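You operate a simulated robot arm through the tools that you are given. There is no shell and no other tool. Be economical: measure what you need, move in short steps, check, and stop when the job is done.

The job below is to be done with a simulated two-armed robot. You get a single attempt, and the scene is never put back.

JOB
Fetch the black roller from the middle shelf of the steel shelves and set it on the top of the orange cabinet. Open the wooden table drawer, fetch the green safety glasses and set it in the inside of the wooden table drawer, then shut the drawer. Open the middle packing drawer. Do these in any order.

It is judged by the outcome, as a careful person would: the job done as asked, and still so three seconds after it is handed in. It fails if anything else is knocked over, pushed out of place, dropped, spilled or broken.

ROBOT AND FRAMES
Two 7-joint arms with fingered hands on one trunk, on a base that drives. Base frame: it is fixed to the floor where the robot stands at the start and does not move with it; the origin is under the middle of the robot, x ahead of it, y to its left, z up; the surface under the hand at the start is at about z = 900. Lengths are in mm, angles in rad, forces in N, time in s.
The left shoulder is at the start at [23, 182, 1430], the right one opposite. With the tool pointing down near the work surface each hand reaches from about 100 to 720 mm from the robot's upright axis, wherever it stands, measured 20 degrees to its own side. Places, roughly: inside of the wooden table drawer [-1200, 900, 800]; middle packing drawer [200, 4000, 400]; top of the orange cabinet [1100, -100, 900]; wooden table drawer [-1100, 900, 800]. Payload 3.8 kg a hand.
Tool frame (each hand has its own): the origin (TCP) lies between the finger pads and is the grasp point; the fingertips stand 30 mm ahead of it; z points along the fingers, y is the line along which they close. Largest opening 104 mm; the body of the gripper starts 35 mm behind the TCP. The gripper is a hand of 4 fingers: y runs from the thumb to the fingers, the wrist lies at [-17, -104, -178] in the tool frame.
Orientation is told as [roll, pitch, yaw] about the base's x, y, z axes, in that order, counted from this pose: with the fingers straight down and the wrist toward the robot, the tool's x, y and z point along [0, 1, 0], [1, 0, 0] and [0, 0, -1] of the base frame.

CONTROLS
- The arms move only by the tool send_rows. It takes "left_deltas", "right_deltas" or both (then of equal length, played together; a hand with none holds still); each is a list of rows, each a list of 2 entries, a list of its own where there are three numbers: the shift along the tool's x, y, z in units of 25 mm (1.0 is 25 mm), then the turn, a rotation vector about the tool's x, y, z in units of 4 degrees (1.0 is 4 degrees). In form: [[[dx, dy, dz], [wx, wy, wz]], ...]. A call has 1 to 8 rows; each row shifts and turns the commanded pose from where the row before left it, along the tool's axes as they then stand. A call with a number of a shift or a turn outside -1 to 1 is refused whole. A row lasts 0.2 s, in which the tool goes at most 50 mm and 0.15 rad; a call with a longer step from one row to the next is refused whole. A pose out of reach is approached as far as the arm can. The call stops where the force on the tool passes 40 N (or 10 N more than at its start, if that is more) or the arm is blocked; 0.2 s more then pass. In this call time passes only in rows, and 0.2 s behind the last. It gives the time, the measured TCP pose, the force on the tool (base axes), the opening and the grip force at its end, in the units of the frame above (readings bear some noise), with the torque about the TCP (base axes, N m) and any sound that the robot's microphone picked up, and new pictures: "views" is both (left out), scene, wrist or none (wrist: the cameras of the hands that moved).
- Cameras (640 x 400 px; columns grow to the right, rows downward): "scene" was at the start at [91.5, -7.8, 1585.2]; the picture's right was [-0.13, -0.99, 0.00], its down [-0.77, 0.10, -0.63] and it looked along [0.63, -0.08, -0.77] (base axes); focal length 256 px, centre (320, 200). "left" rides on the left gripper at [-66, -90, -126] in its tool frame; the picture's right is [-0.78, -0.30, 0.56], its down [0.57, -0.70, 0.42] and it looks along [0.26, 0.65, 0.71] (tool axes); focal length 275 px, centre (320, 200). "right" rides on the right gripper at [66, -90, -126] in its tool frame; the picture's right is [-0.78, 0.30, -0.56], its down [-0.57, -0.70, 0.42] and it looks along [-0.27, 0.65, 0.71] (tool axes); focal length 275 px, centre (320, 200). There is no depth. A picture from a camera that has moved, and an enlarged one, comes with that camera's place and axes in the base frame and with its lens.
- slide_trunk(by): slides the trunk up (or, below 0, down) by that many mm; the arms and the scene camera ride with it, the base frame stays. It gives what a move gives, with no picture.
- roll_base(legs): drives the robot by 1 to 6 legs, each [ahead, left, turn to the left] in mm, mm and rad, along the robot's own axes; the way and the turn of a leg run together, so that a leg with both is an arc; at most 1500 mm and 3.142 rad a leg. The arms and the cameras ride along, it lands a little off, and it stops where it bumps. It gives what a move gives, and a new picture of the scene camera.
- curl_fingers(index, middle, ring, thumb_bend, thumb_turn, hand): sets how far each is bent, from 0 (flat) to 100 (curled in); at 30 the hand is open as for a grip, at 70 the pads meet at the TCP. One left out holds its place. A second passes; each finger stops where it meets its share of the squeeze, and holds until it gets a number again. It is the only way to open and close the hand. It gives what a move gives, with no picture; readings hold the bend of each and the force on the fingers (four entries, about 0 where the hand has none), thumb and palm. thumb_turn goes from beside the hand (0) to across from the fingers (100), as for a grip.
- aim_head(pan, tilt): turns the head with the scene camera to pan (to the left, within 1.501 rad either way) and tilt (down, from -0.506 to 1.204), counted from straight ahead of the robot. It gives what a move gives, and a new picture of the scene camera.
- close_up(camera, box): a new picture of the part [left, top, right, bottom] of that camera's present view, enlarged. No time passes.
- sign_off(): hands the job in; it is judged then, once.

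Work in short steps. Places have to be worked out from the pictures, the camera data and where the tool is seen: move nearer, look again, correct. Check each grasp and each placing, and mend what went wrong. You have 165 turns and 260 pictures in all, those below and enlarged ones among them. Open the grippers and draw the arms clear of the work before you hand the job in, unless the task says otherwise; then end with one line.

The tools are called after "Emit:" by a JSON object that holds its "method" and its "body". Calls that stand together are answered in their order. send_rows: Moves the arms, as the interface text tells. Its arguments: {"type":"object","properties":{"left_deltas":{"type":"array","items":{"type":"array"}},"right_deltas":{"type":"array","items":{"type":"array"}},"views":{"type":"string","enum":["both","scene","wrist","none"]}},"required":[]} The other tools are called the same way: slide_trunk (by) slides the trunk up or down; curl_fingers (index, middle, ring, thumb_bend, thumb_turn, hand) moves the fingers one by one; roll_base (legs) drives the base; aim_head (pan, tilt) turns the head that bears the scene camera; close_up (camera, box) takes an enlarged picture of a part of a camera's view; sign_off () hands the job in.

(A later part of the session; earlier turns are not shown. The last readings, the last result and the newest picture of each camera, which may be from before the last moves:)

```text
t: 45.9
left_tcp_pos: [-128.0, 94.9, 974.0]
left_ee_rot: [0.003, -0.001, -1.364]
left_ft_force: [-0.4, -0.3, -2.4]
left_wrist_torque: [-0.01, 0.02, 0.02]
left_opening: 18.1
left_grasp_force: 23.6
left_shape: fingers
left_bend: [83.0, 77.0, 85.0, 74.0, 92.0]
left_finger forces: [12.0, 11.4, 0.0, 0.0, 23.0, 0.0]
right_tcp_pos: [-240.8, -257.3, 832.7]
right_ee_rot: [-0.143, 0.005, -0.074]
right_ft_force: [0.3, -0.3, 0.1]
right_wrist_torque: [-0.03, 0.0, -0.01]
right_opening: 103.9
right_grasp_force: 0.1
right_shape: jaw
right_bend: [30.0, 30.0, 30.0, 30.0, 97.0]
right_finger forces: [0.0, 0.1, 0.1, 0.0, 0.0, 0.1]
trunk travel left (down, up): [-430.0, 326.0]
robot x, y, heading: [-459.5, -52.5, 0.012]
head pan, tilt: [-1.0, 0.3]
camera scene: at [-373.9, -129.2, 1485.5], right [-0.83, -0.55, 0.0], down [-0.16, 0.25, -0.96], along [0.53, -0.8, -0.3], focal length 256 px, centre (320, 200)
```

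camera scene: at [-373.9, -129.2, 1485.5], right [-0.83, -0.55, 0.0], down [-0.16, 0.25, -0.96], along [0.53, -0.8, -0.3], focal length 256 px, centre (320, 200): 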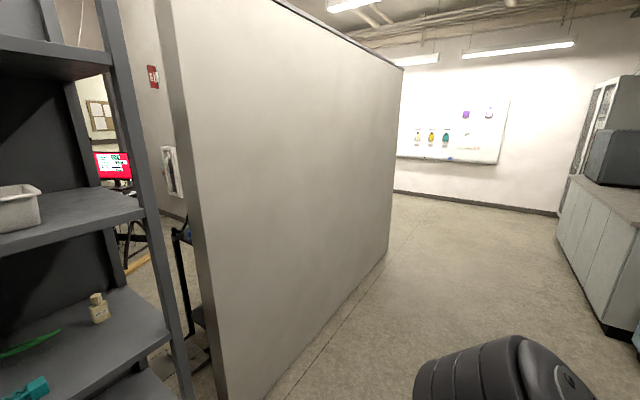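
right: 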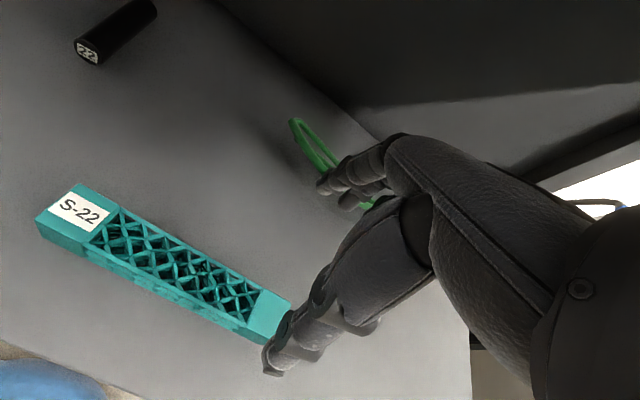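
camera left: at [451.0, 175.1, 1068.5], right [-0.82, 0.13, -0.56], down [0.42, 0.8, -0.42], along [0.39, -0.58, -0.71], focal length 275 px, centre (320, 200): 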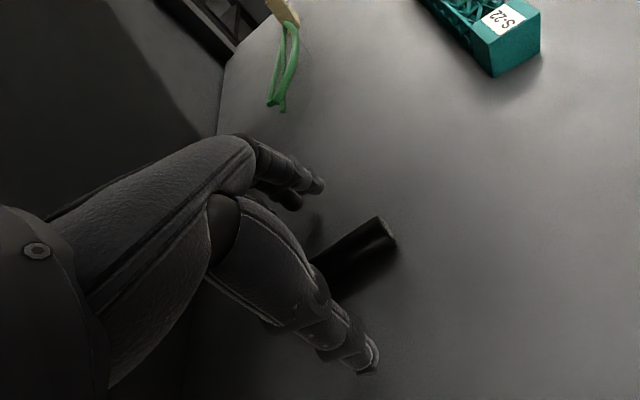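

The lane to the left of the shelves is open, so I'll slide sideways past the shelf's left end and look behind it toward the orange cabinet.

Emit:
{"method": "roll_base", "body": {"legs": [[50, 1500, 0], [0, 300, 0]]}}

Emit:
{"method": "aim_head", "body": {"pan": -0.5, "tilt": 0.4}}

Emit:
{"method": "aim_head", "body": {"pan": 0.6, "tilt": 0.4}}

```text
refused: leg 1 is longer than a leg can be; nothing moved
```

```text
t: 46.9
left_tcp_pos: [-128.6, 94.2, 973.2]
left_ee_rot: [0.004, 0.001, -1.363]
left_ft_force: [1.1, -1.2, -2.1]
left_wrist_torque: [-0.03, 0.03, 0.01]
left_opening: 18.1
left_grasp_force: 22.9
left_shape: fingers
left_bend: [83.0, 77.0, 85.0, 74.0, 92.0]
left_finger forces: [12.0, 11.4, 0.1, 0.0, 23.0, 0.0]
right_tcp_pos: [-239.3, -258.0, 832.1]
right_ee_rot: [-0.144, 0.008, -0.073]
right_ft_force: [-0.6, -0.9, 0.4]
right_wrist_torque: [0.03, -0.01, 0.01]
right_opening: 103.9
right_grasp_force: 0.1
right_shape: jaw
right_bend: [30.0, 30.0, 30.0, 30.0, 97.0]
right_finger forces: [0.0, 0.0, 0.0, 0.0, 0.0, 0.0]
trunk travel left (down, up): [-430.0, 326.0]
robot x, y, heading: [-458.1, -55.7, 0.012]
head pan, tilt: [-0.499, 0.4]
camera scene: at [-343.5, -94.7, 1476.3], right [-0.47, -0.88, 0.0], down [-0.34, 0.18, -0.92], along [0.81, -0.43, -0.39], focal length 256 px, centre (320, 200)
```

scene: 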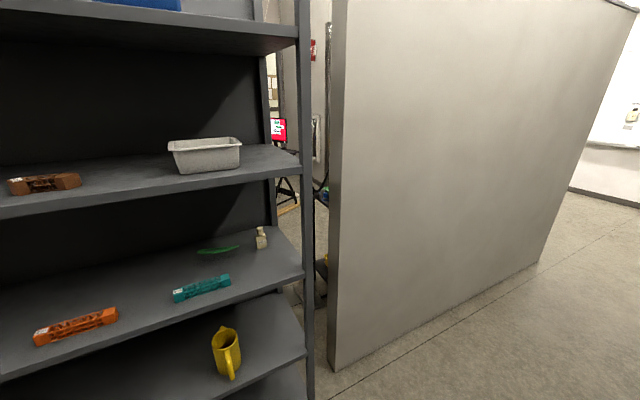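

```text
t: 48.2
left_tcp_pos: [-128.0, 95.3, 972.3]
left_ee_rot: [0.004, 0.0, -1.364]
left_ft_force: [-0.5, -0.4, -2.2]
left_wrist_torque: [-0.04, 0.04, -0.01]
left_opening: 17.9
left_grasp_force: 23.2
left_shape: fingers
left_bend: [83.0, 77.0, 85.0, 74.0, 92.0]
left_finger forces: [12.0, 11.4, 0.0, 0.0, 23.0, 0.0]
right_tcp_pos: [-239.4, -257.0, 832.0]
right_ee_rot: [-0.143, 0.007, -0.074]
right_ft_force: [0.5, 0.4, 0.6]
right_wrist_torque: [0.02, 0.01, -0.01]
right_opening: 104.1
right_grasp_force: 0.0
right_shape: jaw
right_bend: [30.0, 30.0, 30.0, 30.0, 97.0]
right_finger forces: [0.0, 0.0, 0.1, 0.1, 0.0, 0.0]
trunk travel left (down, up): [-430.0, 326.0]
robot x, y, heading: [-459.2, -54.1, 0.011]
head pan, tilt: [0.6, 0.4]
camera scene: at [-349.5, 1.9, 1476.3], right [0.57, -0.82, 0.0], down [-0.32, -0.22, -0.92], along [0.75, 0.53, -0.39], focal length 256 px, centre (320, 200)
```

scene: 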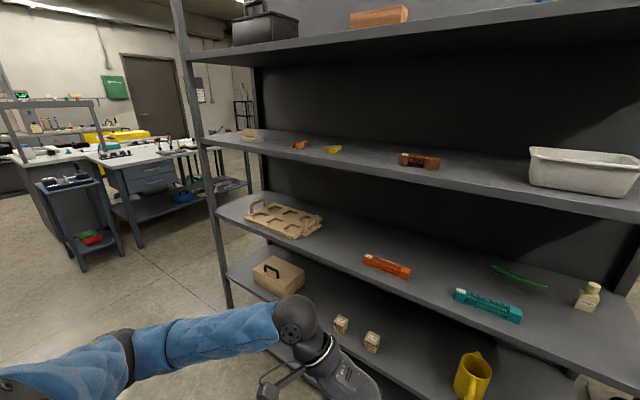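

Legs must stay under 1500 in total; send it as plain sideways legs.

Emit:
{"method": "roll_base", "body": {"legs": [[0, 1400, 0], [0, 350, 0]]}}

Emit:
{"method": "aim_head", "body": {"pan": -0.6, "tilt": 0.4}}

Emit:
{"method": "aim_head", "body": {"pan": 0.5, "tilt": 0.4}}

```text
t: 56.9
left_tcp_pos: [-122.2, 1802.8, 971.9]
left_ee_rot: [0.002, 0.001, -1.388]
left_ft_force: [-0.5, 0.4, -2.4]
left_wrist_torque: [-0.03, -0.01, -0.01]
left_opening: 18.3
left_grasp_force: 23.1
left_shape: fingers
left_bend: [83.0, 77.0, 85.0, 74.0, 92.0]
left_finger forces: [12.0, 11.4, 0.0, 0.0, 22.9, 0.1]
right_tcp_pos: [-242.1, 1452.6, 831.7]
right_ee_rot: [-0.146, 0.007, -0.097]
right_ft_force: [0.3, 0.4, 0.0]
right_wrist_torque: [-0.01, 0.01, -0.01]
right_opening: 103.9
right_grasp_force: 0.0
right_shape: jaw
right_bend: [30.0, 30.0, 30.0, 30.0, 97.0]
right_finger forces: [0.1, 0.0, 0.0, 0.1, 0.0, 0.0]
trunk travel left (down, up): [-430.0, 326.0]
robot x, y, heading: [-460.6, 1659.3, -0.011]
head pan, tilt: [0.6, 0.4]
camera scene: at [-346.1, 1715.7, 1476.2], right [0.56, -0.83, 0.0], down [-0.32, -0.22, -0.92], along [0.77, 0.51, -0.39], focal length 256 px, centre (320, 200)
```

scene: 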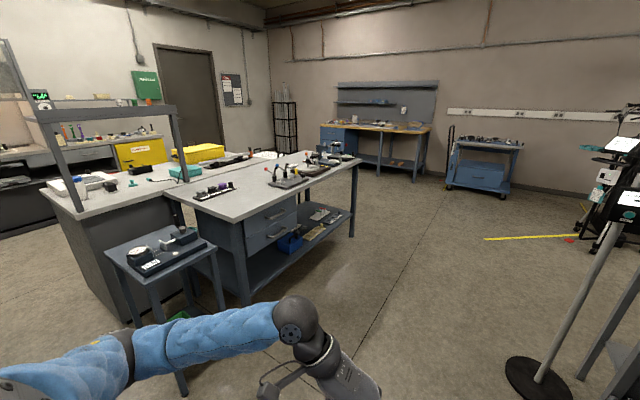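

```text
t: 58.3
left_tcp_pos: [-122.8, 1802.1, 972.7]
left_ee_rot: [0.003, 0.002, -1.387]
left_ft_force: [-0.5, 0.8, -3.2]
left_wrist_torque: [-0.04, 0.02, 0.0]
left_opening: 18.0
left_grasp_force: 22.9
left_shape: fingers
left_bend: [83.0, 77.0, 85.0, 74.0, 92.0]
left_finger forces: [12.0, 11.4, 0.0, 0.0, 22.9, 0.0]
right_tcp_pos: [-242.0, 1452.6, 831.2]
right_ee_rot: [-0.143, 0.007, -0.096]
right_ft_force: [-0.8, 0.0, 0.0]
right_wrist_torque: [0.0, -0.04, 0.01]
right_opening: 103.8
right_grasp_force: 0.0
right_shape: jaw
right_bend: [30.0, 30.0, 30.0, 30.0, 97.0]
right_finger forces: [0.1, 0.0, 0.0, 0.1, 0.0, 0.1]
trunk travel left (down, up): [-430.0, 326.0]
robot x, y, heading: [-458.9, 1664.2, -0.011]
head pan, tilt: [-0.6, 0.4]
camera scene: at [-347.2, 1609.9, 1476.3], right [-0.57, -0.82, 0.0], down [-0.32, 0.22, -0.92], along [0.75, -0.53, -0.39], focal length 256 px, centre (320, 200)
```

scene: 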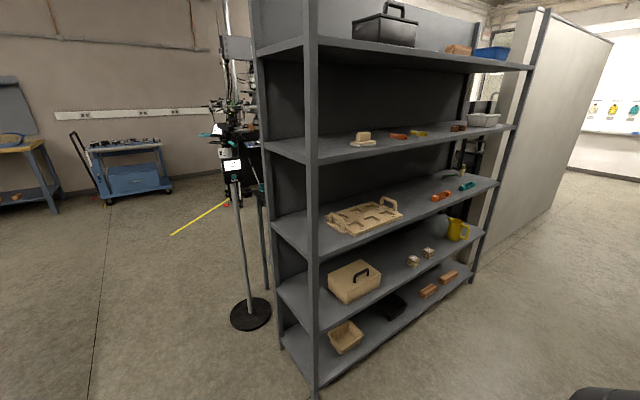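

```text
t: 59.6
left_tcp_pos: [-123.1, 1801.9, 972.2]
left_ee_rot: [0.004, 0.0, -1.386]
left_ft_force: [-0.2, 0.0, -2.1]
left_wrist_torque: [-0.07, 0.01, 0.03]
left_opening: 18.2
left_grasp_force: 23.5
left_shape: fingers
left_bend: [83.0, 77.0, 85.0, 74.0, 92.0]
left_finger forces: [12.0, 11.4, 0.1, 0.0, 22.8, 0.1]
right_tcp_pos: [-243.3, 1451.6, 831.5]
right_ee_rot: [-0.143, 0.006, -0.099]
right_ft_force: [-0.1, -0.2, -0.6]
right_wrist_torque: [0.01, 0.01, 0.04]
right_opening: 103.9
right_grasp_force: 0.0
right_shape: jaw
right_bend: [30.0, 30.0, 30.0, 30.0, 97.0]
right_finger forces: [0.0, 0.1, 0.0, 0.0, 0.0, 0.1]
trunk travel left (down, up): [-430.0, 326.0]
robot x, y, heading: [-458.1, 1660.5, -0.01]
head pan, tilt: [0.499, 0.4]
camera scene: at [-341.2, 1706.4, 1476.3], right [0.47, -0.88, 0.0], down [-0.34, -0.18, -0.92], along [0.81, 0.43, -0.39], focal length 256 px, centre (320, 200)
```

scene: 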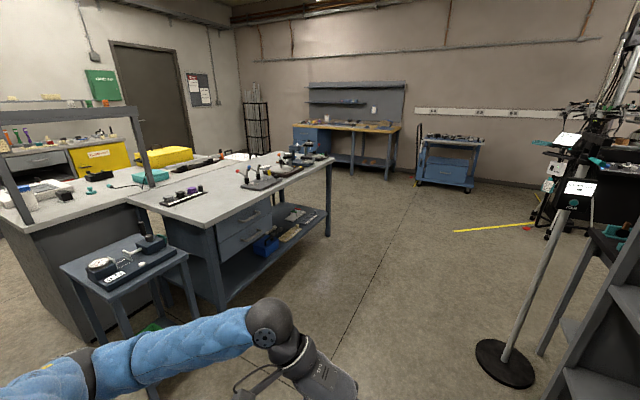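

Space ahead is clear; a sign stand has its base at about [1050, 1230]. I'll drive ahead at y≈1750 and look behind the shelves.

Emit:
{"method": "roll_base", "body": {"legs": [[0, 150, 0], [1200, 0, 0]]}}

Emit:
{"method": "aim_head", "body": {"pan": -1.3, "tilt": 0.4}}

Emit:
{"method": "aim_head", "body": {"pan": -0.6, "tilt": 0.4}}

```text
t: 66.7
left_tcp_pos: [1079.1, 1945.6, 973.2]
left_ee_rot: [0.003, 0.0, -1.377]
left_ft_force: [0.2, 0.2, -2.2]
left_wrist_torque: [-0.05, 0.02, -0.03]
left_opening: 18.0
left_grasp_force: 23.2
left_shape: fingers
left_bend: [83.0, 77.0, 85.0, 74.0, 92.0]
left_finger forces: [12.2, 11.4, 0.0, 0.0, 22.9, 0.0]
right_tcp_pos: [961.6, 1594.5, 832.6]
right_ee_rot: [-0.144, 0.008, -0.087]
right_ft_force: [-2.1, 0.4, 0.1]
right_wrist_torque: [-0.05, 0.02, -0.02]
right_opening: 103.9
right_grasp_force: 0.1
right_shape: jaw
right_bend: [30.0, 30.0, 30.0, 30.0, 97.0]
right_finger forces: [0.0, 0.1, 0.0, 0.1, 0.1, 0.0]
trunk travel left (down, up): [-430.0, 326.0]
robot x, y, heading: [742.4, 1801.8, -0.001]
head pan, tilt: [0.499, 0.4]
camera scene: at [860.6, 1847.9, 1476.2], right [0.48, -0.88, 0.0], down [-0.34, -0.19, -0.92], along [0.81, 0.44, -0.39], focal length 256 px, centre (320, 200)
```

scene: 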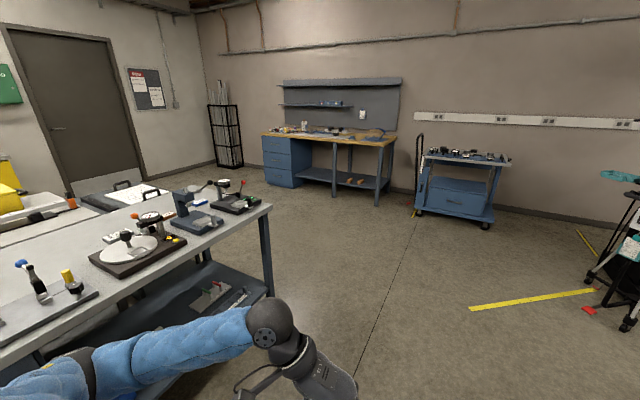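

```text
t: 68.5
left_tcp_pos: [1077.5, 1945.8, 972.8]
left_ee_rot: [0.003, 0.001, -1.377]
left_ft_force: [-0.8, 0.1, -2.9]
left_wrist_torque: [-0.03, 0.0, -0.03]
left_opening: 18.3
left_grasp_force: 23.0
left_shape: fingers
left_bend: [83.0, 77.0, 85.0, 74.0, 92.0]
left_finger forces: [12.1, 11.4, 0.0, 0.0, 22.9, 0.0]
right_tcp_pos: [961.7, 1594.3, 831.1]
right_ee_rot: [-0.144, 0.006, -0.087]
right_ft_force: [-0.2, 0.0, 0.2]
right_wrist_torque: [0.01, 0.01, 0.01]
right_opening: 103.8
right_grasp_force: 0.1
right_shape: jaw
right_bend: [30.0, 30.0, 30.0, 30.0, 97.0]
right_finger forces: [0.0, 0.0, 0.0, 0.0, 0.0, 0.1]
trunk travel left (down, up): [-430.0, 326.0]
robot x, y, heading: [739.8, 1800.2, -0.001]
head pan, tilt: [-1.3, 0.4]
camera scene: at [803.4, 1714.4, 1476.3], right [-0.96, -0.27, 0.0], down [-0.1, 0.38, -0.92], along [0.25, -0.89, -0.39], focal length 256 px, centre (320, 200)
```

scene: 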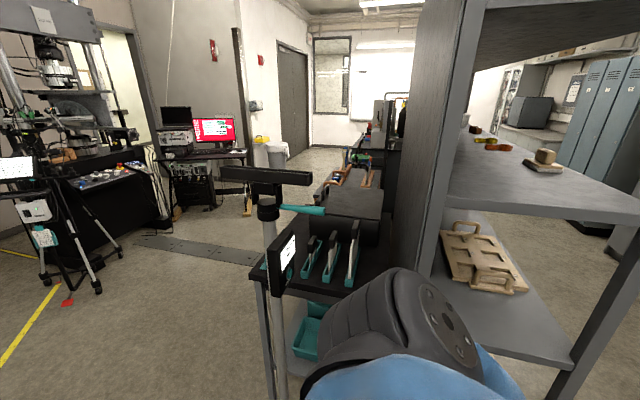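

```text
t: 69.5
left_tcp_pos: [1077.0, 1944.9, 972.5]
left_ee_rot: [0.003, 0.001, -1.377]
left_ft_force: [0.0, 0.2, -3.2]
left_wrist_torque: [-0.09, 0.03, 0.0]
left_opening: 18.3
left_grasp_force: 23.8
left_shape: fingers
left_bend: [83.0, 77.0, 85.0, 74.0, 92.0]
left_finger forces: [12.2, 11.5, 0.0, 0.0, 23.0, 0.0]
right_tcp_pos: [961.6, 1595.2, 832.8]
right_ee_rot: [-0.144, 0.007, -0.088]
right_ft_force: [-0.2, -0.2, -0.5]
right_wrist_torque: [0.0, 0.01, 0.0]
right_opening: 103.7
right_grasp_force: 0.0
right_shape: jaw
right_bend: [30.0, 30.0, 30.0, 30.0, 97.0]
right_finger forces: [0.0, 0.0, 0.0, 0.1, 0.1, 0.0]
trunk travel left (down, up): [-430.0, 326.0]
robot x, y, heading: [743.3, 1802.1, 0.002]
head pan, tilt: [-0.6, 0.4]
camera scene: at [855.0, 1751.2, 1476.3], right [-0.57, -0.82, 0.0], down [-0.32, 0.22, -0.92], along [0.76, -0.52, -0.39], focal length 256 px, centre (320, 200)
```

scene: 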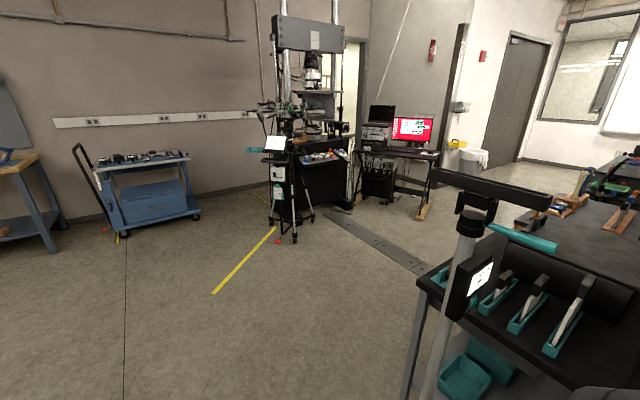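

The cabinet lies behind the shelves, reached via the lane at x≈1900. Drive ahead to x≈1890, right to y≈950 and look.

Emit:
{"method": "roll_base", "body": {"legs": [[1150, 0, 0], [0, -850, 0]]}}

Emit:
{"method": "aim_head", "body": {"pan": -1.5, "tilt": 0.4}}

```text
t: 79.4
left_tcp_pos: [2189.8, 1076.2, 972.8]
left_ee_rot: [0.003, 0.0, -1.398]
left_ft_force: [-1.0, -0.8, -2.1]
left_wrist_torque: [0.0, 0.02, 0.0]
left_opening: 18.0
left_grasp_force: 23.3
left_shape: fingers
left_bend: [83.0, 77.0, 85.0, 74.0, 92.0]
left_finger forces: [12.2, 11.4, 0.0, 0.0, 22.8, 0.1]
right_tcp_pos: [2063.6, 726.9, 831.8]
right_ee_rot: [-0.142, 0.007, -0.108]
right_ft_force: [0.4, 0.0, 1.1]
right_wrist_torque: [0.02, -0.02, 0.01]
right_opening: 103.9
right_grasp_force: 0.1
right_shape: jaw
right_bend: [30.0, 30.0, 30.0, 30.0, 97.0]
right_finger forces: [0.0, 0.0, 0.0, 0.0, 0.0, 0.0]
trunk travel left (down, up): [-430.0, 326.0]
robot x, y, heading: [1848.3, 937.5, -0.023]
head pan, tilt: [-0.6, 0.4]
camera scene: at [1961.6, 885.8, 1476.2], right [-0.58, -0.81, 0.0], down [-0.32, 0.23, -0.92], along [0.75, -0.54, -0.39], focal length 256 px, centre (320, 200)
```

scene: 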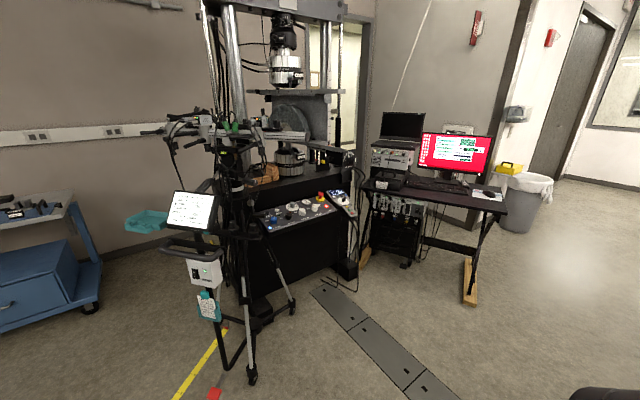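

```text
t: 80.6
left_tcp_pos: [2188.5, 1075.8, 972.2]
left_ee_rot: [0.003, -0.001, -1.398]
left_ft_force: [0.3, -0.4, -2.9]
left_wrist_torque: [-0.04, 0.07, 0.0]
left_opening: 18.2
left_grasp_force: 23.2
left_shape: fingers
left_bend: [83.0, 77.0, 85.0, 74.0, 92.0]
left_finger forces: [12.1, 11.3, 0.0, 0.0, 22.8, 0.1]
right_tcp_pos: [2064.6, 728.3, 832.1]
right_ee_rot: [-0.144, 0.006, -0.109]
right_ft_force: [-0.4, 1.1, 0.0]
right_wrist_torque: [0.02, 0.0, 0.02]
right_opening: 103.9
right_grasp_force: 0.0
right_shape: jaw
right_bend: [30.0, 30.0, 30.0, 30.0, 97.0]
right_finger forces: [0.0, 0.0, 0.0, 0.1, 0.0, 0.1]
trunk travel left (down, up): [-430.0, 326.0]
robot x, y, heading: [1850.9, 940.3, -0.02]
head pan, tilt: [-1.499, 0.4]
camera scene: at [1891.0, 847.9, 1476.3], right [-1.0, -0.05, 0.0], down [-0.02, 0.39, -0.92], along [0.05, -0.92, -0.39], focal length 256 px, centre (320, 200)
```

scene: 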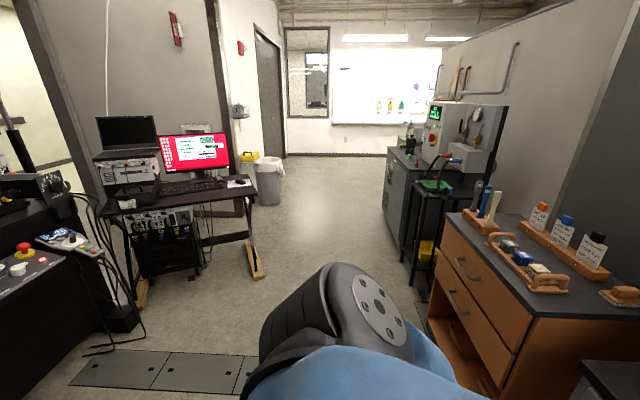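

There is the orange cabinet, its drawers facing +x and its top holding some caddies. Zoom in.

Emit:
{"method": "close_up", "body": {"camera": "scene", "box": [420, 160, 640, 320]}}

```text
2.50 times, centred on (530, 240) of scene
camera zoom: at [1891.0, 847.9, 1476.3], right [-1.0, -0.05, 0.0], down [-0.02, 0.39, -0.92], along [0.05, -0.92, -0.39], focal length 639 px, centre (-205, 100)
```

zoom: 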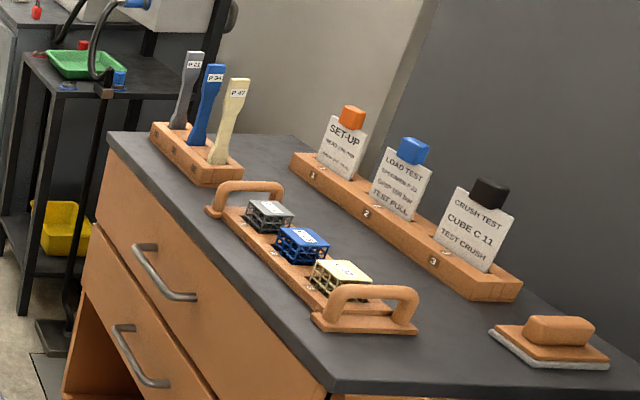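

Cabinet top: front edge x≈1317, y from about -360 to 280. There's a free spot near [1190, 232] between the tray, the eraser and the near end. I'll move out to x≈2000, turn to face -x, and look again.

Emit:
{"method": "roll_base", "body": {"legs": [[150, 0, 0], [0, 0, 1.57], [0, 0, 1.57]]}}

Emit:
{"method": "aim_head", "body": {"pan": 0.5, "tilt": 0.5}}

```text
t: 89.6
left_tcp_pos: [1664.8, 800.2, 973.6]
left_ee_rot: [0.004, 0.001, 1.742]
left_ft_force: [-0.3, -0.2, -3.0]
left_wrist_torque: [0.05, 0.0, 0.03]
left_opening: 18.5
left_grasp_force: 23.4
left_shape: fingers
left_bend: [84.0, 77.0, 85.0, 74.0, 92.0]
left_finger forces: [12.5, 11.0, 0.0, 0.0, 22.0, 0.0]
right_tcp_pos: [1788.0, 1147.7, 832.6]
right_ee_rot: [-0.144, 0.006, 3.031]
right_ft_force: [-0.2, -0.4, -0.6]
right_wrist_torque: [-0.01, 0.0, 0.0]
right_opening: 103.8
right_grasp_force: 0.2
right_shape: jaw
right_bend: [30.0, 30.0, 30.0, 30.0, 97.0]
right_finger forces: [0.0, 0.0, 0.0, 0.1, 0.1, 0.1]
trunk travel left (down, up): [-430.0, 326.0]
robot x, y, heading: [2000.3, 935.8, 3.116]
head pan, tilt: [-1.499, 0.4]
camera scene: at [1965.4, 1030.9, 1476.3], right [1.0, 0.05, 0.0], down [0.02, -0.39, -0.92], along [-0.04, 0.92, -0.39], focal length 256 px, centre (320, 200)
```

scene: 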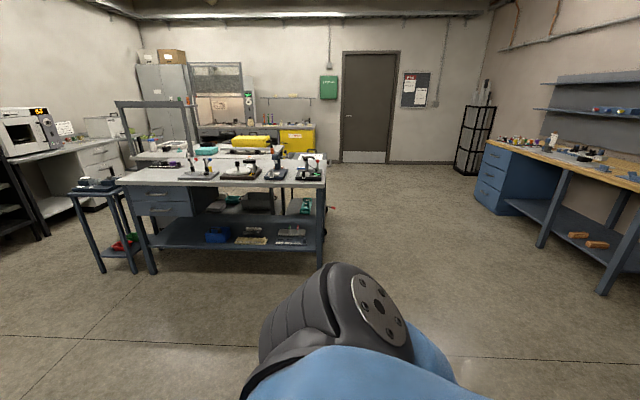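

```text
t: 91.5
left_tcp_pos: [1664.2, 799.5, 973.1]
left_ee_rot: [0.004, 0.0, 1.742]
left_ft_force: [0.2, -0.4, -2.8]
left_wrist_torque: [0.05, -0.05, -0.02]
left_opening: 18.4
left_grasp_force: 22.9
left_shape: fingers
left_bend: [84.0, 77.0, 85.0, 74.0, 92.0]
left_finger forces: [12.4, 11.1, 0.1, 0.1, 22.0, 0.0]
right_tcp_pos: [1789.5, 1148.0, 830.8]
right_ee_rot: [-0.143, 0.007, 3.032]
right_ft_force: [-0.4, 0.3, -0.4]
right_wrist_torque: [-0.01, -0.02, 0.0]
right_opening: 104.0
right_grasp_force: 0.1
right_shape: jaw
right_bend: [30.0, 30.0, 30.0, 30.0, 97.0]
right_finger forces: [0.0, 0.0, 0.0, 0.1, 0.0, 0.0]
trunk travel left (down, up): [-430.0, 326.0]
robot x, y, heading: [2001.4, 935.8, 3.118]
head pan, tilt: [0.499, 0.499]
camera scene: at [1888.9, 896.8, 1467.1], right [-0.46, 0.89, 0.0], down [0.43, 0.22, -0.88], along [-0.78, -0.4, -0.48], focal length 256 px, centre (320, 200)
```

scene: 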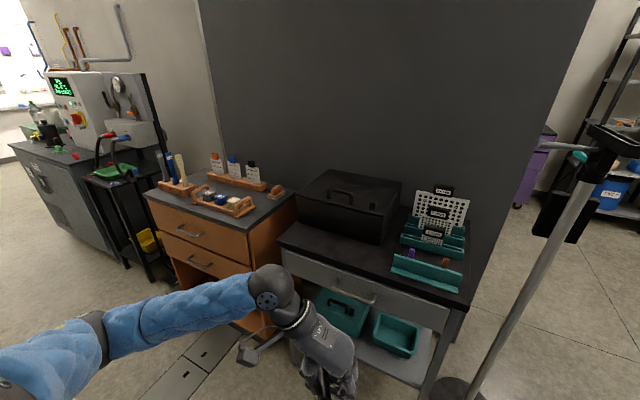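

Clear path. Slide left 545, correct the heading, and go ahead 250 toward the cabinet.

Emit:
{"method": "roll_base", "body": {"legs": [[0, 540, 0.025], [250, 0, 0]]}}

Emit:
{"method": "aim_head", "body": {"pan": 0.3, "tilt": 0.8}}

```text
t: 96.0
left_tcp_pos: [1416.5, 258.3, 972.1]
left_ee_rot: [0.001, -0.001, 1.773]
left_ft_force: [-0.7, -0.4, -2.3]
left_wrist_torque: [0.02, -0.08, -0.01]
left_opening: 18.4
left_grasp_force: 22.5
left_shape: fingers
left_bend: [84.0, 77.0, 85.0, 74.0, 92.0]
left_finger forces: [12.5, 11.0, 0.1, 0.0, 21.8, 0.0]
right_tcp_pos: [1530.3, 609.7, 831.6]
right_ee_rot: [-0.144, 0.009, 3.062]
right_ft_force: [0.0, 0.4, -0.2]
right_wrist_torque: [0.01, -0.02, 0.05]
right_opening: 104.0
right_grasp_force: 0.0
right_shape: jaw
right_bend: [30.0, 30.0, 30.0, 30.0, 97.0]
right_finger forces: [0.0, 0.0, 0.0, 0.1, 0.0, 0.0]
trunk travel left (down, up): [-430.0, 326.0]
robot x, y, heading: [1750.4, 401.1, -3.136]
head pan, tilt: [0.499, 0.499]
camera scene: at [1637.1, 361.9, 1467.0], right [-0.48, 0.87, 0.0], down [0.42, 0.23, -0.88], along [-0.77, -0.43, -0.48], focal length 256 px, centre (320, 200)
```

scene: 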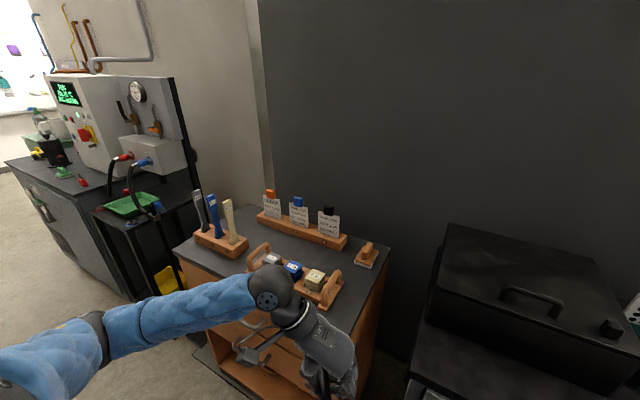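

```text
t: 96.8
left_tcp_pos: [1416.9, 259.9, 973.0]
left_ee_rot: [0.002, 0.001, 1.773]
left_ft_force: [0.0, -0.9, -3.1]
left_wrist_torque: [0.01, -0.05, -0.02]
left_opening: 18.1
left_grasp_force: 23.2
left_shape: fingers
left_bend: [84.0, 77.0, 85.0, 74.0, 92.0]
left_finger forces: [12.5, 11.1, 0.0, 0.0, 21.8, 0.0]
right_tcp_pos: [1530.7, 611.0, 832.2]
right_ee_rot: [-0.144, 0.006, 3.063]
right_ft_force: [0.2, 0.2, 0.8]
right_wrist_torque: [0.01, 0.0, 0.02]
right_opening: 103.7
right_grasp_force: 0.0
right_shape: jaw
right_bend: [30.0, 30.0, 30.0, 30.0, 97.0]
right_finger forces: [0.1, 0.0, 0.0, 0.1, 0.0, 0.0]
trunk travel left (down, up): [-430.0, 326.0]
robot x, y, heading: [1753.2, 407.4, -3.132]
head pan, tilt: [0.3, 0.799]
camera scene: at [1641.2, 381.6, 1441.2], right [-0.3, 0.95, 0.0], down [0.68, 0.22, -0.7], along [-0.66, -0.21, -0.72], focal length 256 px, centre (320, 200)
```

scene: 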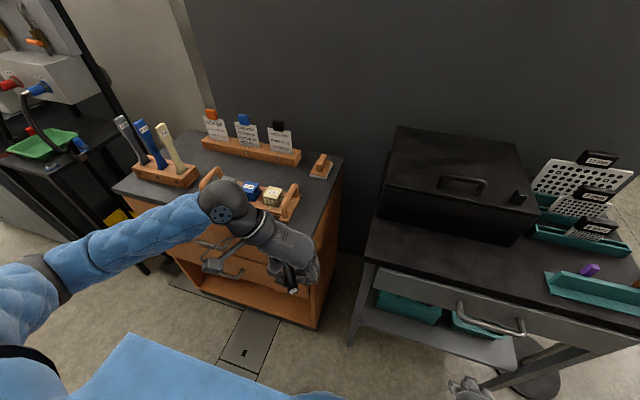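

Zoom on the free right-hand end of the cabinet top.

Emit:
{"method": "close_up", "body": {"camera": "scene", "box": [180, 110, 380, 260]}}

Emit:
{"method": "close_up", "body": {"camera": "left", "box": [0, 0, 640, 400]}}

```text
2.67 times, centred on (280, 185) of scene
camera zoom: at [1641.2, 381.6, 1441.2], right [-0.3, 0.95, 0.0], down [0.68, 0.22, -0.7], along [-0.66, -0.21, -0.72], focal length 681 px, centre (427, 240)
```

zoom: 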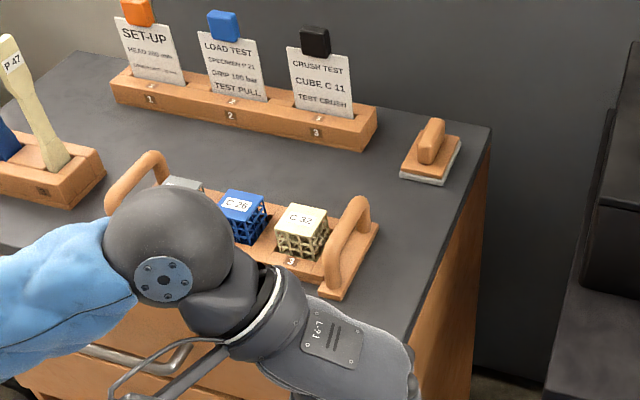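

```text
1.00 times, centred on (320, 200) of left (not enlarged: the box is as wide or as high as the picture)
camera zoom: at [1499.2, 184.6, 1097.5], right [0.82, -0.14, -0.56], down [-0.42, -0.8, -0.42], along [-0.39, 0.58, -0.71], focal length 275 px, centre (320, 200)
```

zoom: 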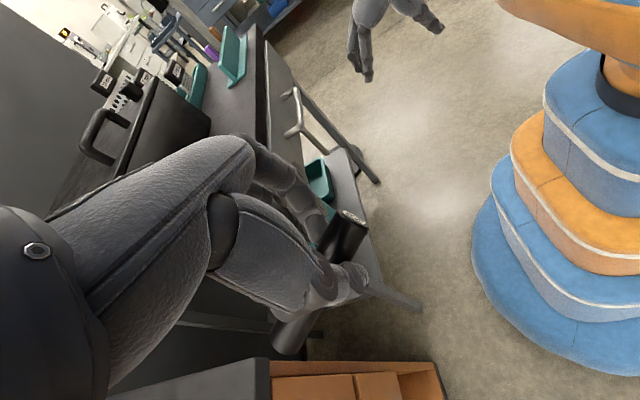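

The roller sits level in the hand, angled ~45°. Best free spot is about [1105, 197] (between eraser, label holder and tray). Raise the hand 60 mm, then shift the base 60 ahead and 60 left.

Emit:
{"method": "send_rows", "body": {"left_deltas": [[[0, 0, -0.8], [0, 0, 0]], [[0, 0, -0.8], [0, 0, 0]], [[0, 0, -0.8], [0, 0, 0]]], "views": "none"}}

Emit:
{"method": "roll_base", "body": {"legs": [[60, 60, 0]]}}

```text
t: 97.6
left_tcp_pos: [1416.5, 257.5, 1034.0]
left_ee_rot: [0.0, 0.001, 1.774]
left_ft_force: [0.5, -0.5, -3.1]
left_wrist_torque: [0.08, 0.0, -0.02]
left_opening: 18.2
left_grasp_force: 22.9
left_shape: fingers
left_bend: [84.0, 77.0, 85.0, 74.0, 92.0]
left_finger forces: [12.5, 10.9, 0.1, 0.0, 21.8, 0.0]
right_tcp_pos: [1530.5, 610.9, 832.1]
right_ee_rot: [-0.147, 0.004, 3.062]
right_ft_force: [0.4, -0.4, 0.3]
right_wrist_torque: [0.03, -0.01, -0.03]
right_opening: 103.8
right_grasp_force: 0.0
right_shape: jaw
right_bend: [30.0, 30.0, 30.0, 30.0, 97.0]
right_finger forces: [0.1, 0.0, 0.1, 0.0, 0.0, 0.1]
trunk travel left (down, up): [-430.0, 326.0]
robot x, y, heading: [1753.9, 404.4, -3.133]
head pan, tilt: [0.3, 0.799]
```

```text
t: 98.7
left_tcp_pos: [1356.1, 195.9, 1032.1]
left_ee_rot: [0.002, -0.001, 1.772]
left_ft_force: [-0.3, 0.0, -2.9]
left_wrist_torque: [0.08, -0.01, -0.07]
left_opening: 18.5
left_grasp_force: 22.5
left_shape: fingers
left_bend: [84.0, 77.0, 85.0, 74.0, 92.0]
left_finger forces: [12.5, 10.8, 0.0, 0.0, 21.7, 0.1]
right_tcp_pos: [1472.0, 548.5, 831.9]
right_ee_rot: [-0.145, 0.009, 3.061]
right_ft_force: [-0.3, 0.0, -0.2]
right_wrist_torque: [0.03, -0.05, -0.01]
right_opening: 103.7
right_grasp_force: 0.1
right_shape: jaw
right_bend: [30.0, 30.0, 30.0, 30.0, 97.0]
right_finger forces: [0.0, 0.0, 0.1, 0.0, 0.1, 0.0]
trunk travel left (down, up): [-430.0, 326.0]
robot x, y, heading: [1693.1, 342.8, -3.131]
head pan, tilt: [0.3, 0.799]
camera scene: at [1580.9, 319.4, 1441.0], right [-0.3, 0.95, 0.0], down [0.68, 0.22, -0.7], along [-0.66, -0.21, -0.72], focal length 256 px, centre (320, 200)
```

scene: 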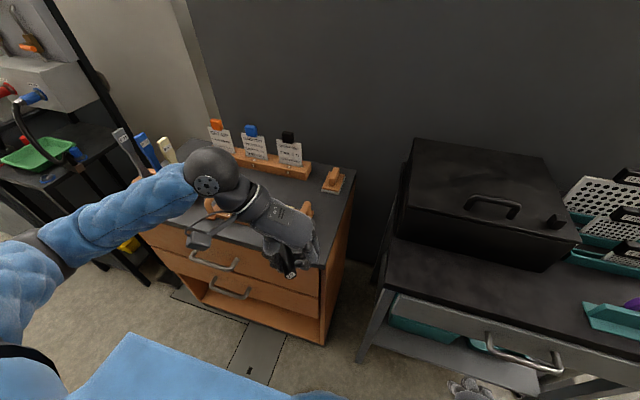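

Move the hand 225 mm forward (−x) at this height.

Emit:
{"method": "send_rows", "body": {"left_deltas": [[[0.98, 0.2, 0], [0, 0, 0]], [[0.98, 0.2, 0], [0, 0, 0]], [[0.98, 0.2, 0], [0, 0, 0]], [[0.98, 0.2, 0], [0, 0, 0]], [[0.98, 0.2, 0], [0, 0, 0]], [[0.98, 0.2, 0], [0, 0, 0]], [[0.98, 0.2, 0], [0, 0, 0]], [[0.98, 0.2, 0], [0, 0, 0]]], "views": "both"}}

```text
t: 100.5
left_tcp_pos: [1156.5, 197.0, 1030.8]
left_ee_rot: [0.001, 0.002, 1.77]
left_ft_force: [-0.6, -0.1, -3.2]
left_wrist_torque: [0.04, 0.02, -0.04]
left_opening: 18.3
left_grasp_force: 22.8
left_shape: fingers
left_bend: [84.0, 77.0, 85.0, 74.0, 92.0]
left_finger forces: [12.4, 10.7, 0.0, 0.1, 21.6, 0.0]
right_tcp_pos: [1471.4, 549.1, 830.7]
right_ee_rot: [-0.144, 0.009, 3.062]
right_ft_force: [-0.5, 0.4, 0.3]
right_wrist_torque: [0.01, 0.02, -0.02]
right_opening: 103.6
right_grasp_force: 0.1
right_shape: jaw
right_bend: [30.0, 30.0, 30.0, 30.0, 97.0]
right_finger forces: [0.1, 0.0, 0.1, 0.1, 0.0, 0.1]
trunk travel left (down, up): [-430.0, 326.0]
robot x, y, heading: [1694.0, 343.0, -3.137]
head pan, tilt: [0.3, 0.799]
camera scene: at [1581.5, 321.0, 1441.1], right [-0.3, 0.95, 0.0], down [0.68, 0.22, -0.7], along [-0.66, -0.21, -0.72], focal length 256 px, centre (320, 200)
camera left: at [1238.6, 124.3, 1156.1], right [0.82, -0.14, -0.56], down [-0.42, -0.8, -0.42], along [-0.39, 0.58, -0.71], focal length 275 px, centre (320, 200)
```

scene: 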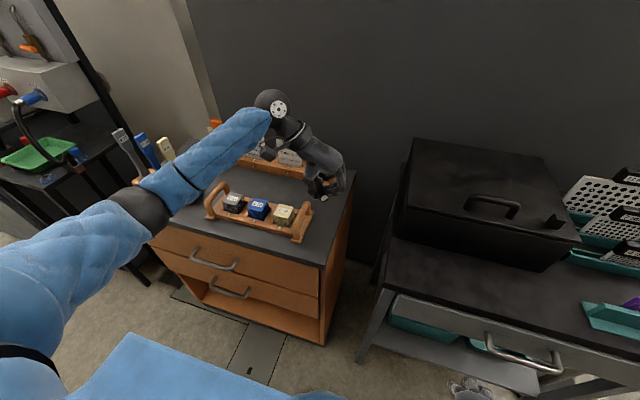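
left: 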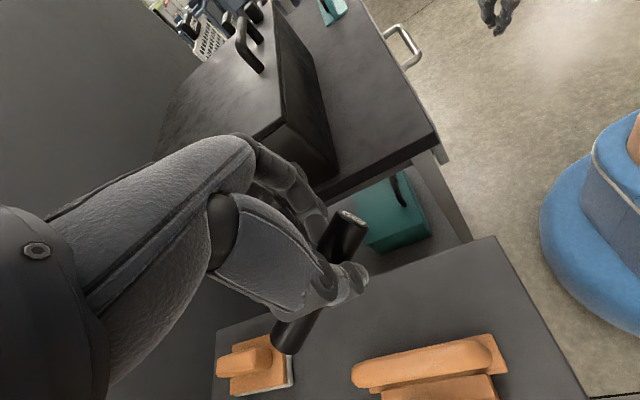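

Re-triangulating, the cabinet's right edge is nearer y≈222, so I'll aim further in: TCP about [1077, 168], clear of eraser, tray handle and edge.

Emit:
{"method": "send_rows", "body": {"left_deltas": [[[0.842, -0.124, 0], [0, 0, 0]], [[0.842, -0.124, 0], [0, 0, 0]], [[0.842, -0.124, 0], [0, 0, 0]], [[0.842, -0.124, 0], [0, 0, 0]], [[0, 0, 0.8], [0, 0, 0]], [[0, 0, 0.8], [0, 0, 0]]], "views": "both"}}

Emit:
{"method": "close_up", "body": {"camera": "scene", "box": [200, 110, 380, 240]}}

```text
t: 101.9
left_tcp_pos: [1075.0, 167.2, 993.8]
left_ee_rot: [0.002, 0.001, 1.771]
left_ft_force: [0.1, 0.0, -2.8]
left_wrist_torque: [0.05, -0.01, 0.03]
left_opening: 18.5
left_grasp_force: 22.5
left_shape: fingers
left_bend: [84.0, 77.0, 85.0, 74.0, 92.0]
left_finger forces: [12.4, 10.5, 0.1, 0.1, 21.4, 0.0]
right_tcp_pos: [1471.8, 549.3, 830.9]
right_ee_rot: [-0.144, 0.007, 3.062]
right_ft_force: [-1.3, 0.1, 0.3]
right_wrist_torque: [0.02, -0.01, -0.03]
right_opening: 104.0
right_grasp_force: 0.1
right_shape: jaw
right_bend: [30.0, 30.0, 30.0, 30.0, 97.0]
right_finger forces: [0.1, 0.1, 0.1, 0.1, 0.1, 0.0]
trunk travel left (down, up): [-430.0, 326.0]
robot x, y, heading: [1693.7, 344.9, -3.132]
head pan, tilt: [0.3, 0.799]
camera scene: at [1581.8, 320.8, 1441.1], right [-0.3, 0.95, 0.0], down [0.68, 0.22, -0.7], along [-0.66, -0.21, -0.72], focal length 256 px, centre (320, 200)
camera left: at [1157.4, 93.4, 1117.8], right [0.82, -0.14, -0.56], down [-0.42, -0.8, -0.42], along [-0.39, 0.58, -0.71], focal length 275 px, centre (320, 200)
```

scene: 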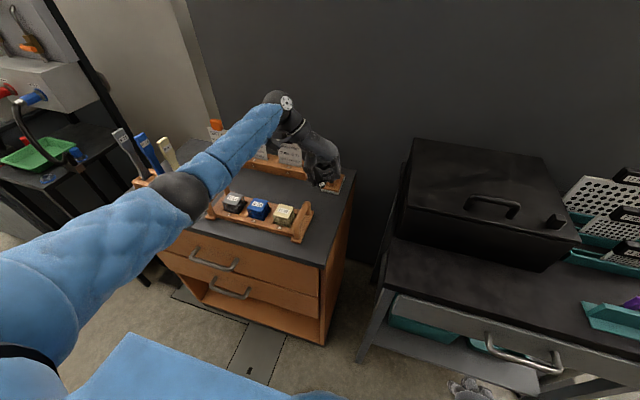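
left: 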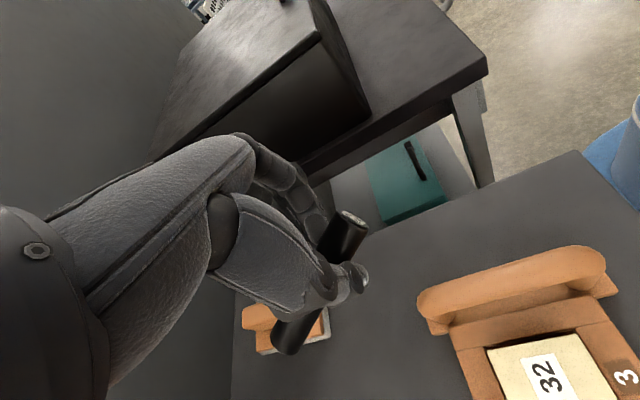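

```text
3.08 times, centred on (290, 175) of scene
camera zoom: at [1581.8, 320.8, 1441.1], right [-0.3, 0.95, 0.0], down [0.68, 0.22, -0.7], along [-0.66, -0.21, -0.72], focal length 786 px, centre (412, 277)
```

zoom: 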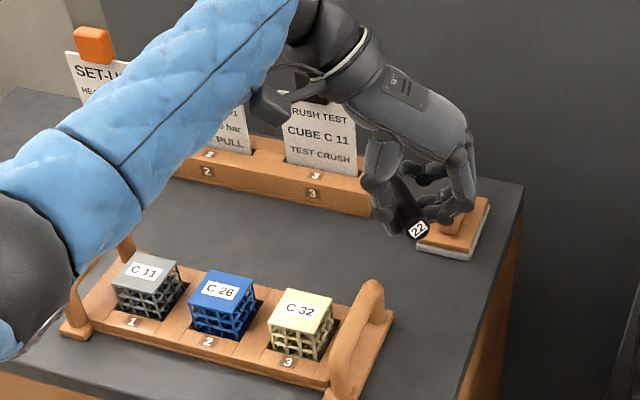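

Surface height triangulates to z≈857 and the spot is clear. Shift 12 mm away from the tray, descend 75 mm, and check.

Emit:
{"method": "send_rows", "body": {"left_deltas": [[[0.47, 0.1, 0], [0, 0, 0]], [[0, 0, 0.8], [0, 0, 0]], [[0, 0, 0.8], [0, 0, 0]], [[0, 0, 0.8], [0, 0, 0]], [[0, 0, 0.6], [0, 0, 0]]], "views": "both"}}

Emit:
{"method": "close_up", "body": {"camera": "scene", "box": [240, 110, 380, 220]}}

```text
t: 103.1
left_tcp_pos: [1064.2, 169.0, 917.7]
left_ee_rot: [0.001, -0.001, 1.771]
left_ft_force: [0.0, -0.5, -3.7]
left_wrist_torque: [0.04, -0.05, 0.02]
left_opening: 18.5
left_grasp_force: 22.1
left_shape: fingers
left_bend: [84.0, 77.0, 85.0, 74.0, 92.0]
left_finger forces: [12.2, 10.3, 0.1, 0.0, 21.4, 0.0]
right_tcp_pos: [1471.1, 549.7, 832.3]
right_ee_rot: [-0.144, 0.008, 3.062]
right_ft_force: [-0.2, 0.6, -0.8]
right_wrist_torque: [0.02, -0.01, 0.02]
right_opening: 103.6
right_grasp_force: 0.0
right_shape: jaw
right_bend: [30.0, 30.0, 30.0, 30.0, 97.0]
right_finger forces: [0.1, 0.1, 0.1, 0.1, 0.0, 0.0]
trunk travel left (down, up): [-430.0, 326.0]
robot x, y, heading: [1688.7, 344.3, -3.135]
head pan, tilt: [0.3, 0.799]
camera scene: at [1581.8, 320.8, 1441.1], right [-0.3, 0.95, 0.0], down [0.68, 0.22, -0.7], along [-0.66, -0.21, -0.72], focal length 256 px, centre (320, 200)
camera left: at [1146.4, 95.2, 1042.5], right [0.82, -0.14, -0.56], down [-0.42, -0.8, -0.42], along [-0.39, 0.58, -0.71], focal length 275 px, centre (320, 200)
```

scene: 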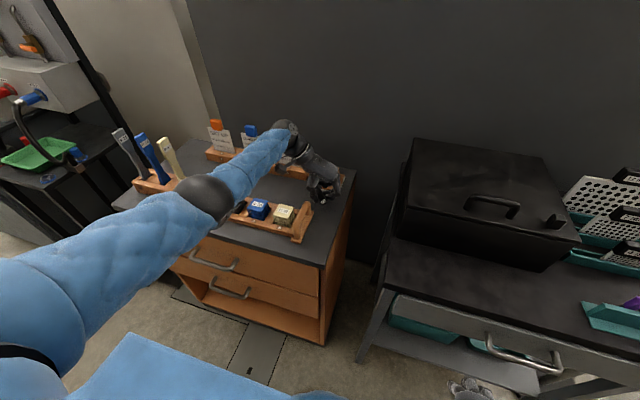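
left: 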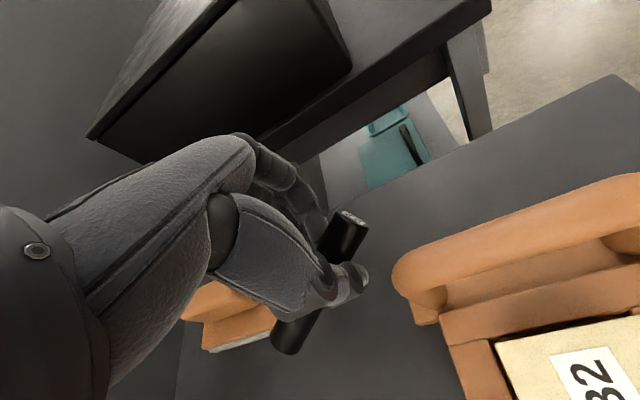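

```text
3.64 times, centred on (310, 165) of scene
camera zoom: at [1581.8, 320.8, 1441.1], right [-0.3, 0.95, 0.0], down [0.68, 0.22, -0.7], along [-0.66, -0.21, -0.72], focal length 929 px, centre (356, 327)
```

zoom: 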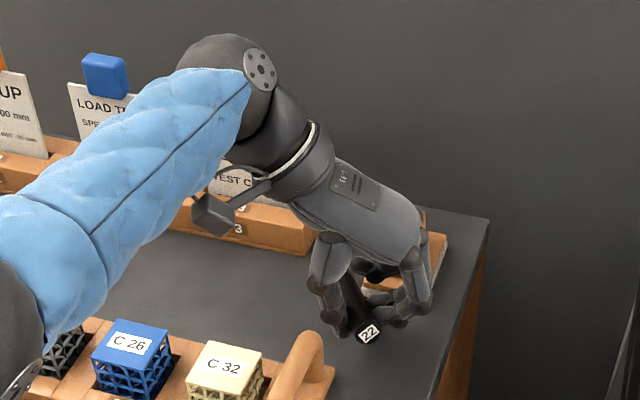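

Lower 22 mm gently and read the force.

Emit:
{"method": "send_rows", "body": {"left_deltas": [[[0, 0, 0.3], [0, 0, 0]], [[0, 0, 0.3], [0, 0, 0]], [[0, 0, 0.3], [0, 0, 0]]], "views": "wrist"}}

Emit:
{"method": "close_up", "body": {"camera": "scene", "box": [290, 150, 370, 210]}}

```text
t: 103.9
left_tcp_pos: [1063.3, 168.8, 896.2]
left_ee_rot: [0.004, 0.0, 1.773]
left_ft_force: [0.4, 0.6, -1.8]
left_wrist_torque: [-0.03, 0.04, 0.0]
left_opening: 18.2
left_grasp_force: 23.1
left_shape: fingers
left_bend: [84.0, 77.0, 85.0, 74.0, 92.0]
left_finger forces: [12.8, 11.7, 0.0, 0.0, 21.9, 0.1]
right_tcp_pos: [1471.0, 549.6, 832.2]
right_ee_rot: [-0.145, 0.006, 3.062]
right_ft_force: [0.3, -0.4, 0.3]
right_wrist_torque: [0.01, -0.01, 0.0]
right_opening: 103.8
right_grasp_force: 0.1
right_shape: jaw
right_bend: [30.0, 30.0, 30.0, 30.0, 97.0]
right_finger forces: [0.0, 0.0, 0.0, 0.1, 0.0, 0.0]
trunk travel left (down, up): [-430.0, 326.0]
robot x, y, heading: [1694.6, 344.6, -3.135]
head pan, tilt: [0.3, 0.799]
camera left: at [1146.1, 94.9, 1020.7], right [0.82, -0.14, -0.56], down [-0.42, -0.8, -0.42], along [-0.39, 0.58, -0.71], focal length 275 px, centre (320, 200)
```

left: 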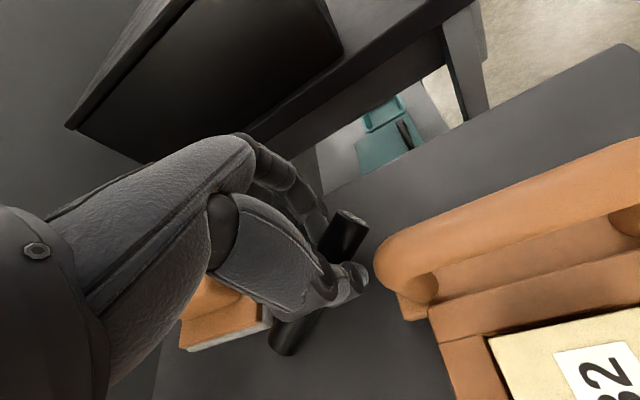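

```text
6.67 times, centred on (330, 180) of scene
camera zoom: at [1582.2, 321.1, 1441.2], right [-0.3, 0.95, 0.0], down [0.68, 0.22, -0.7], along [-0.66, -0.21, -0.72], focal length 1703 px, centre (253, 333)
```

zoom: 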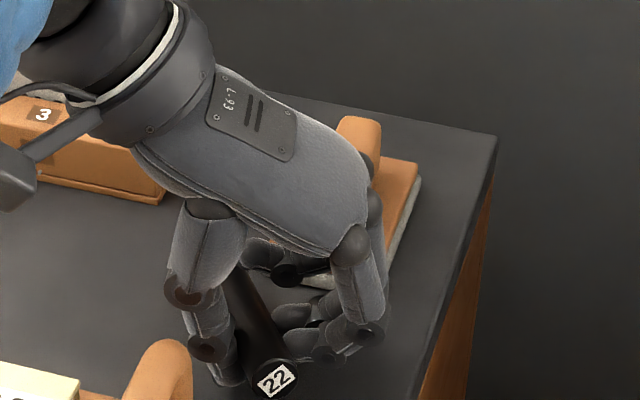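

Contact just beginning perhaps. Lower another 5 mm in small steps.

Emit:
{"method": "send_rows", "body": {"left_deltas": [[[0, 0, 0.1], [0, 0, 0]], [[0, 0, 0.1], [0, 0, 0]]], "views": "none"}}

```text
t: 104.5
left_tcp_pos: [1063.9, 168.6, 890.2]
left_ee_rot: [0.003, 0.0, 1.769]
left_ft_force: [0.6, 0.1, 0.0]
left_wrist_torque: [-0.06, 0.07, 0.01]
left_opening: 18.1
left_grasp_force: 21.9
left_shape: fingers
left_bend: [84.0, 77.0, 85.0, 74.0, 92.0]
left_finger forces: [12.4, 10.6, 0.1, 0.0, 21.9, 0.0]
right_tcp_pos: [1472.1, 549.3, 831.9]
right_ee_rot: [-0.145, 0.006, 3.061]
right_ft_force: [0.8, 0.0, 0.1]
right_wrist_torque: [-0.02, 0.03, 0.01]
right_opening: 103.5
right_grasp_force: 0.1
right_shape: jaw
right_bend: [30.0, 30.0, 30.0, 30.0, 97.0]
right_finger forces: [0.0, 0.0, 0.0, 0.0, 0.0, 0.0]
trunk travel left (down, up): [-430.0, 326.0]
robot x, y, heading: [1691.6, 344.2, -3.14]
head pan, tilt: [0.3, 0.799]
```

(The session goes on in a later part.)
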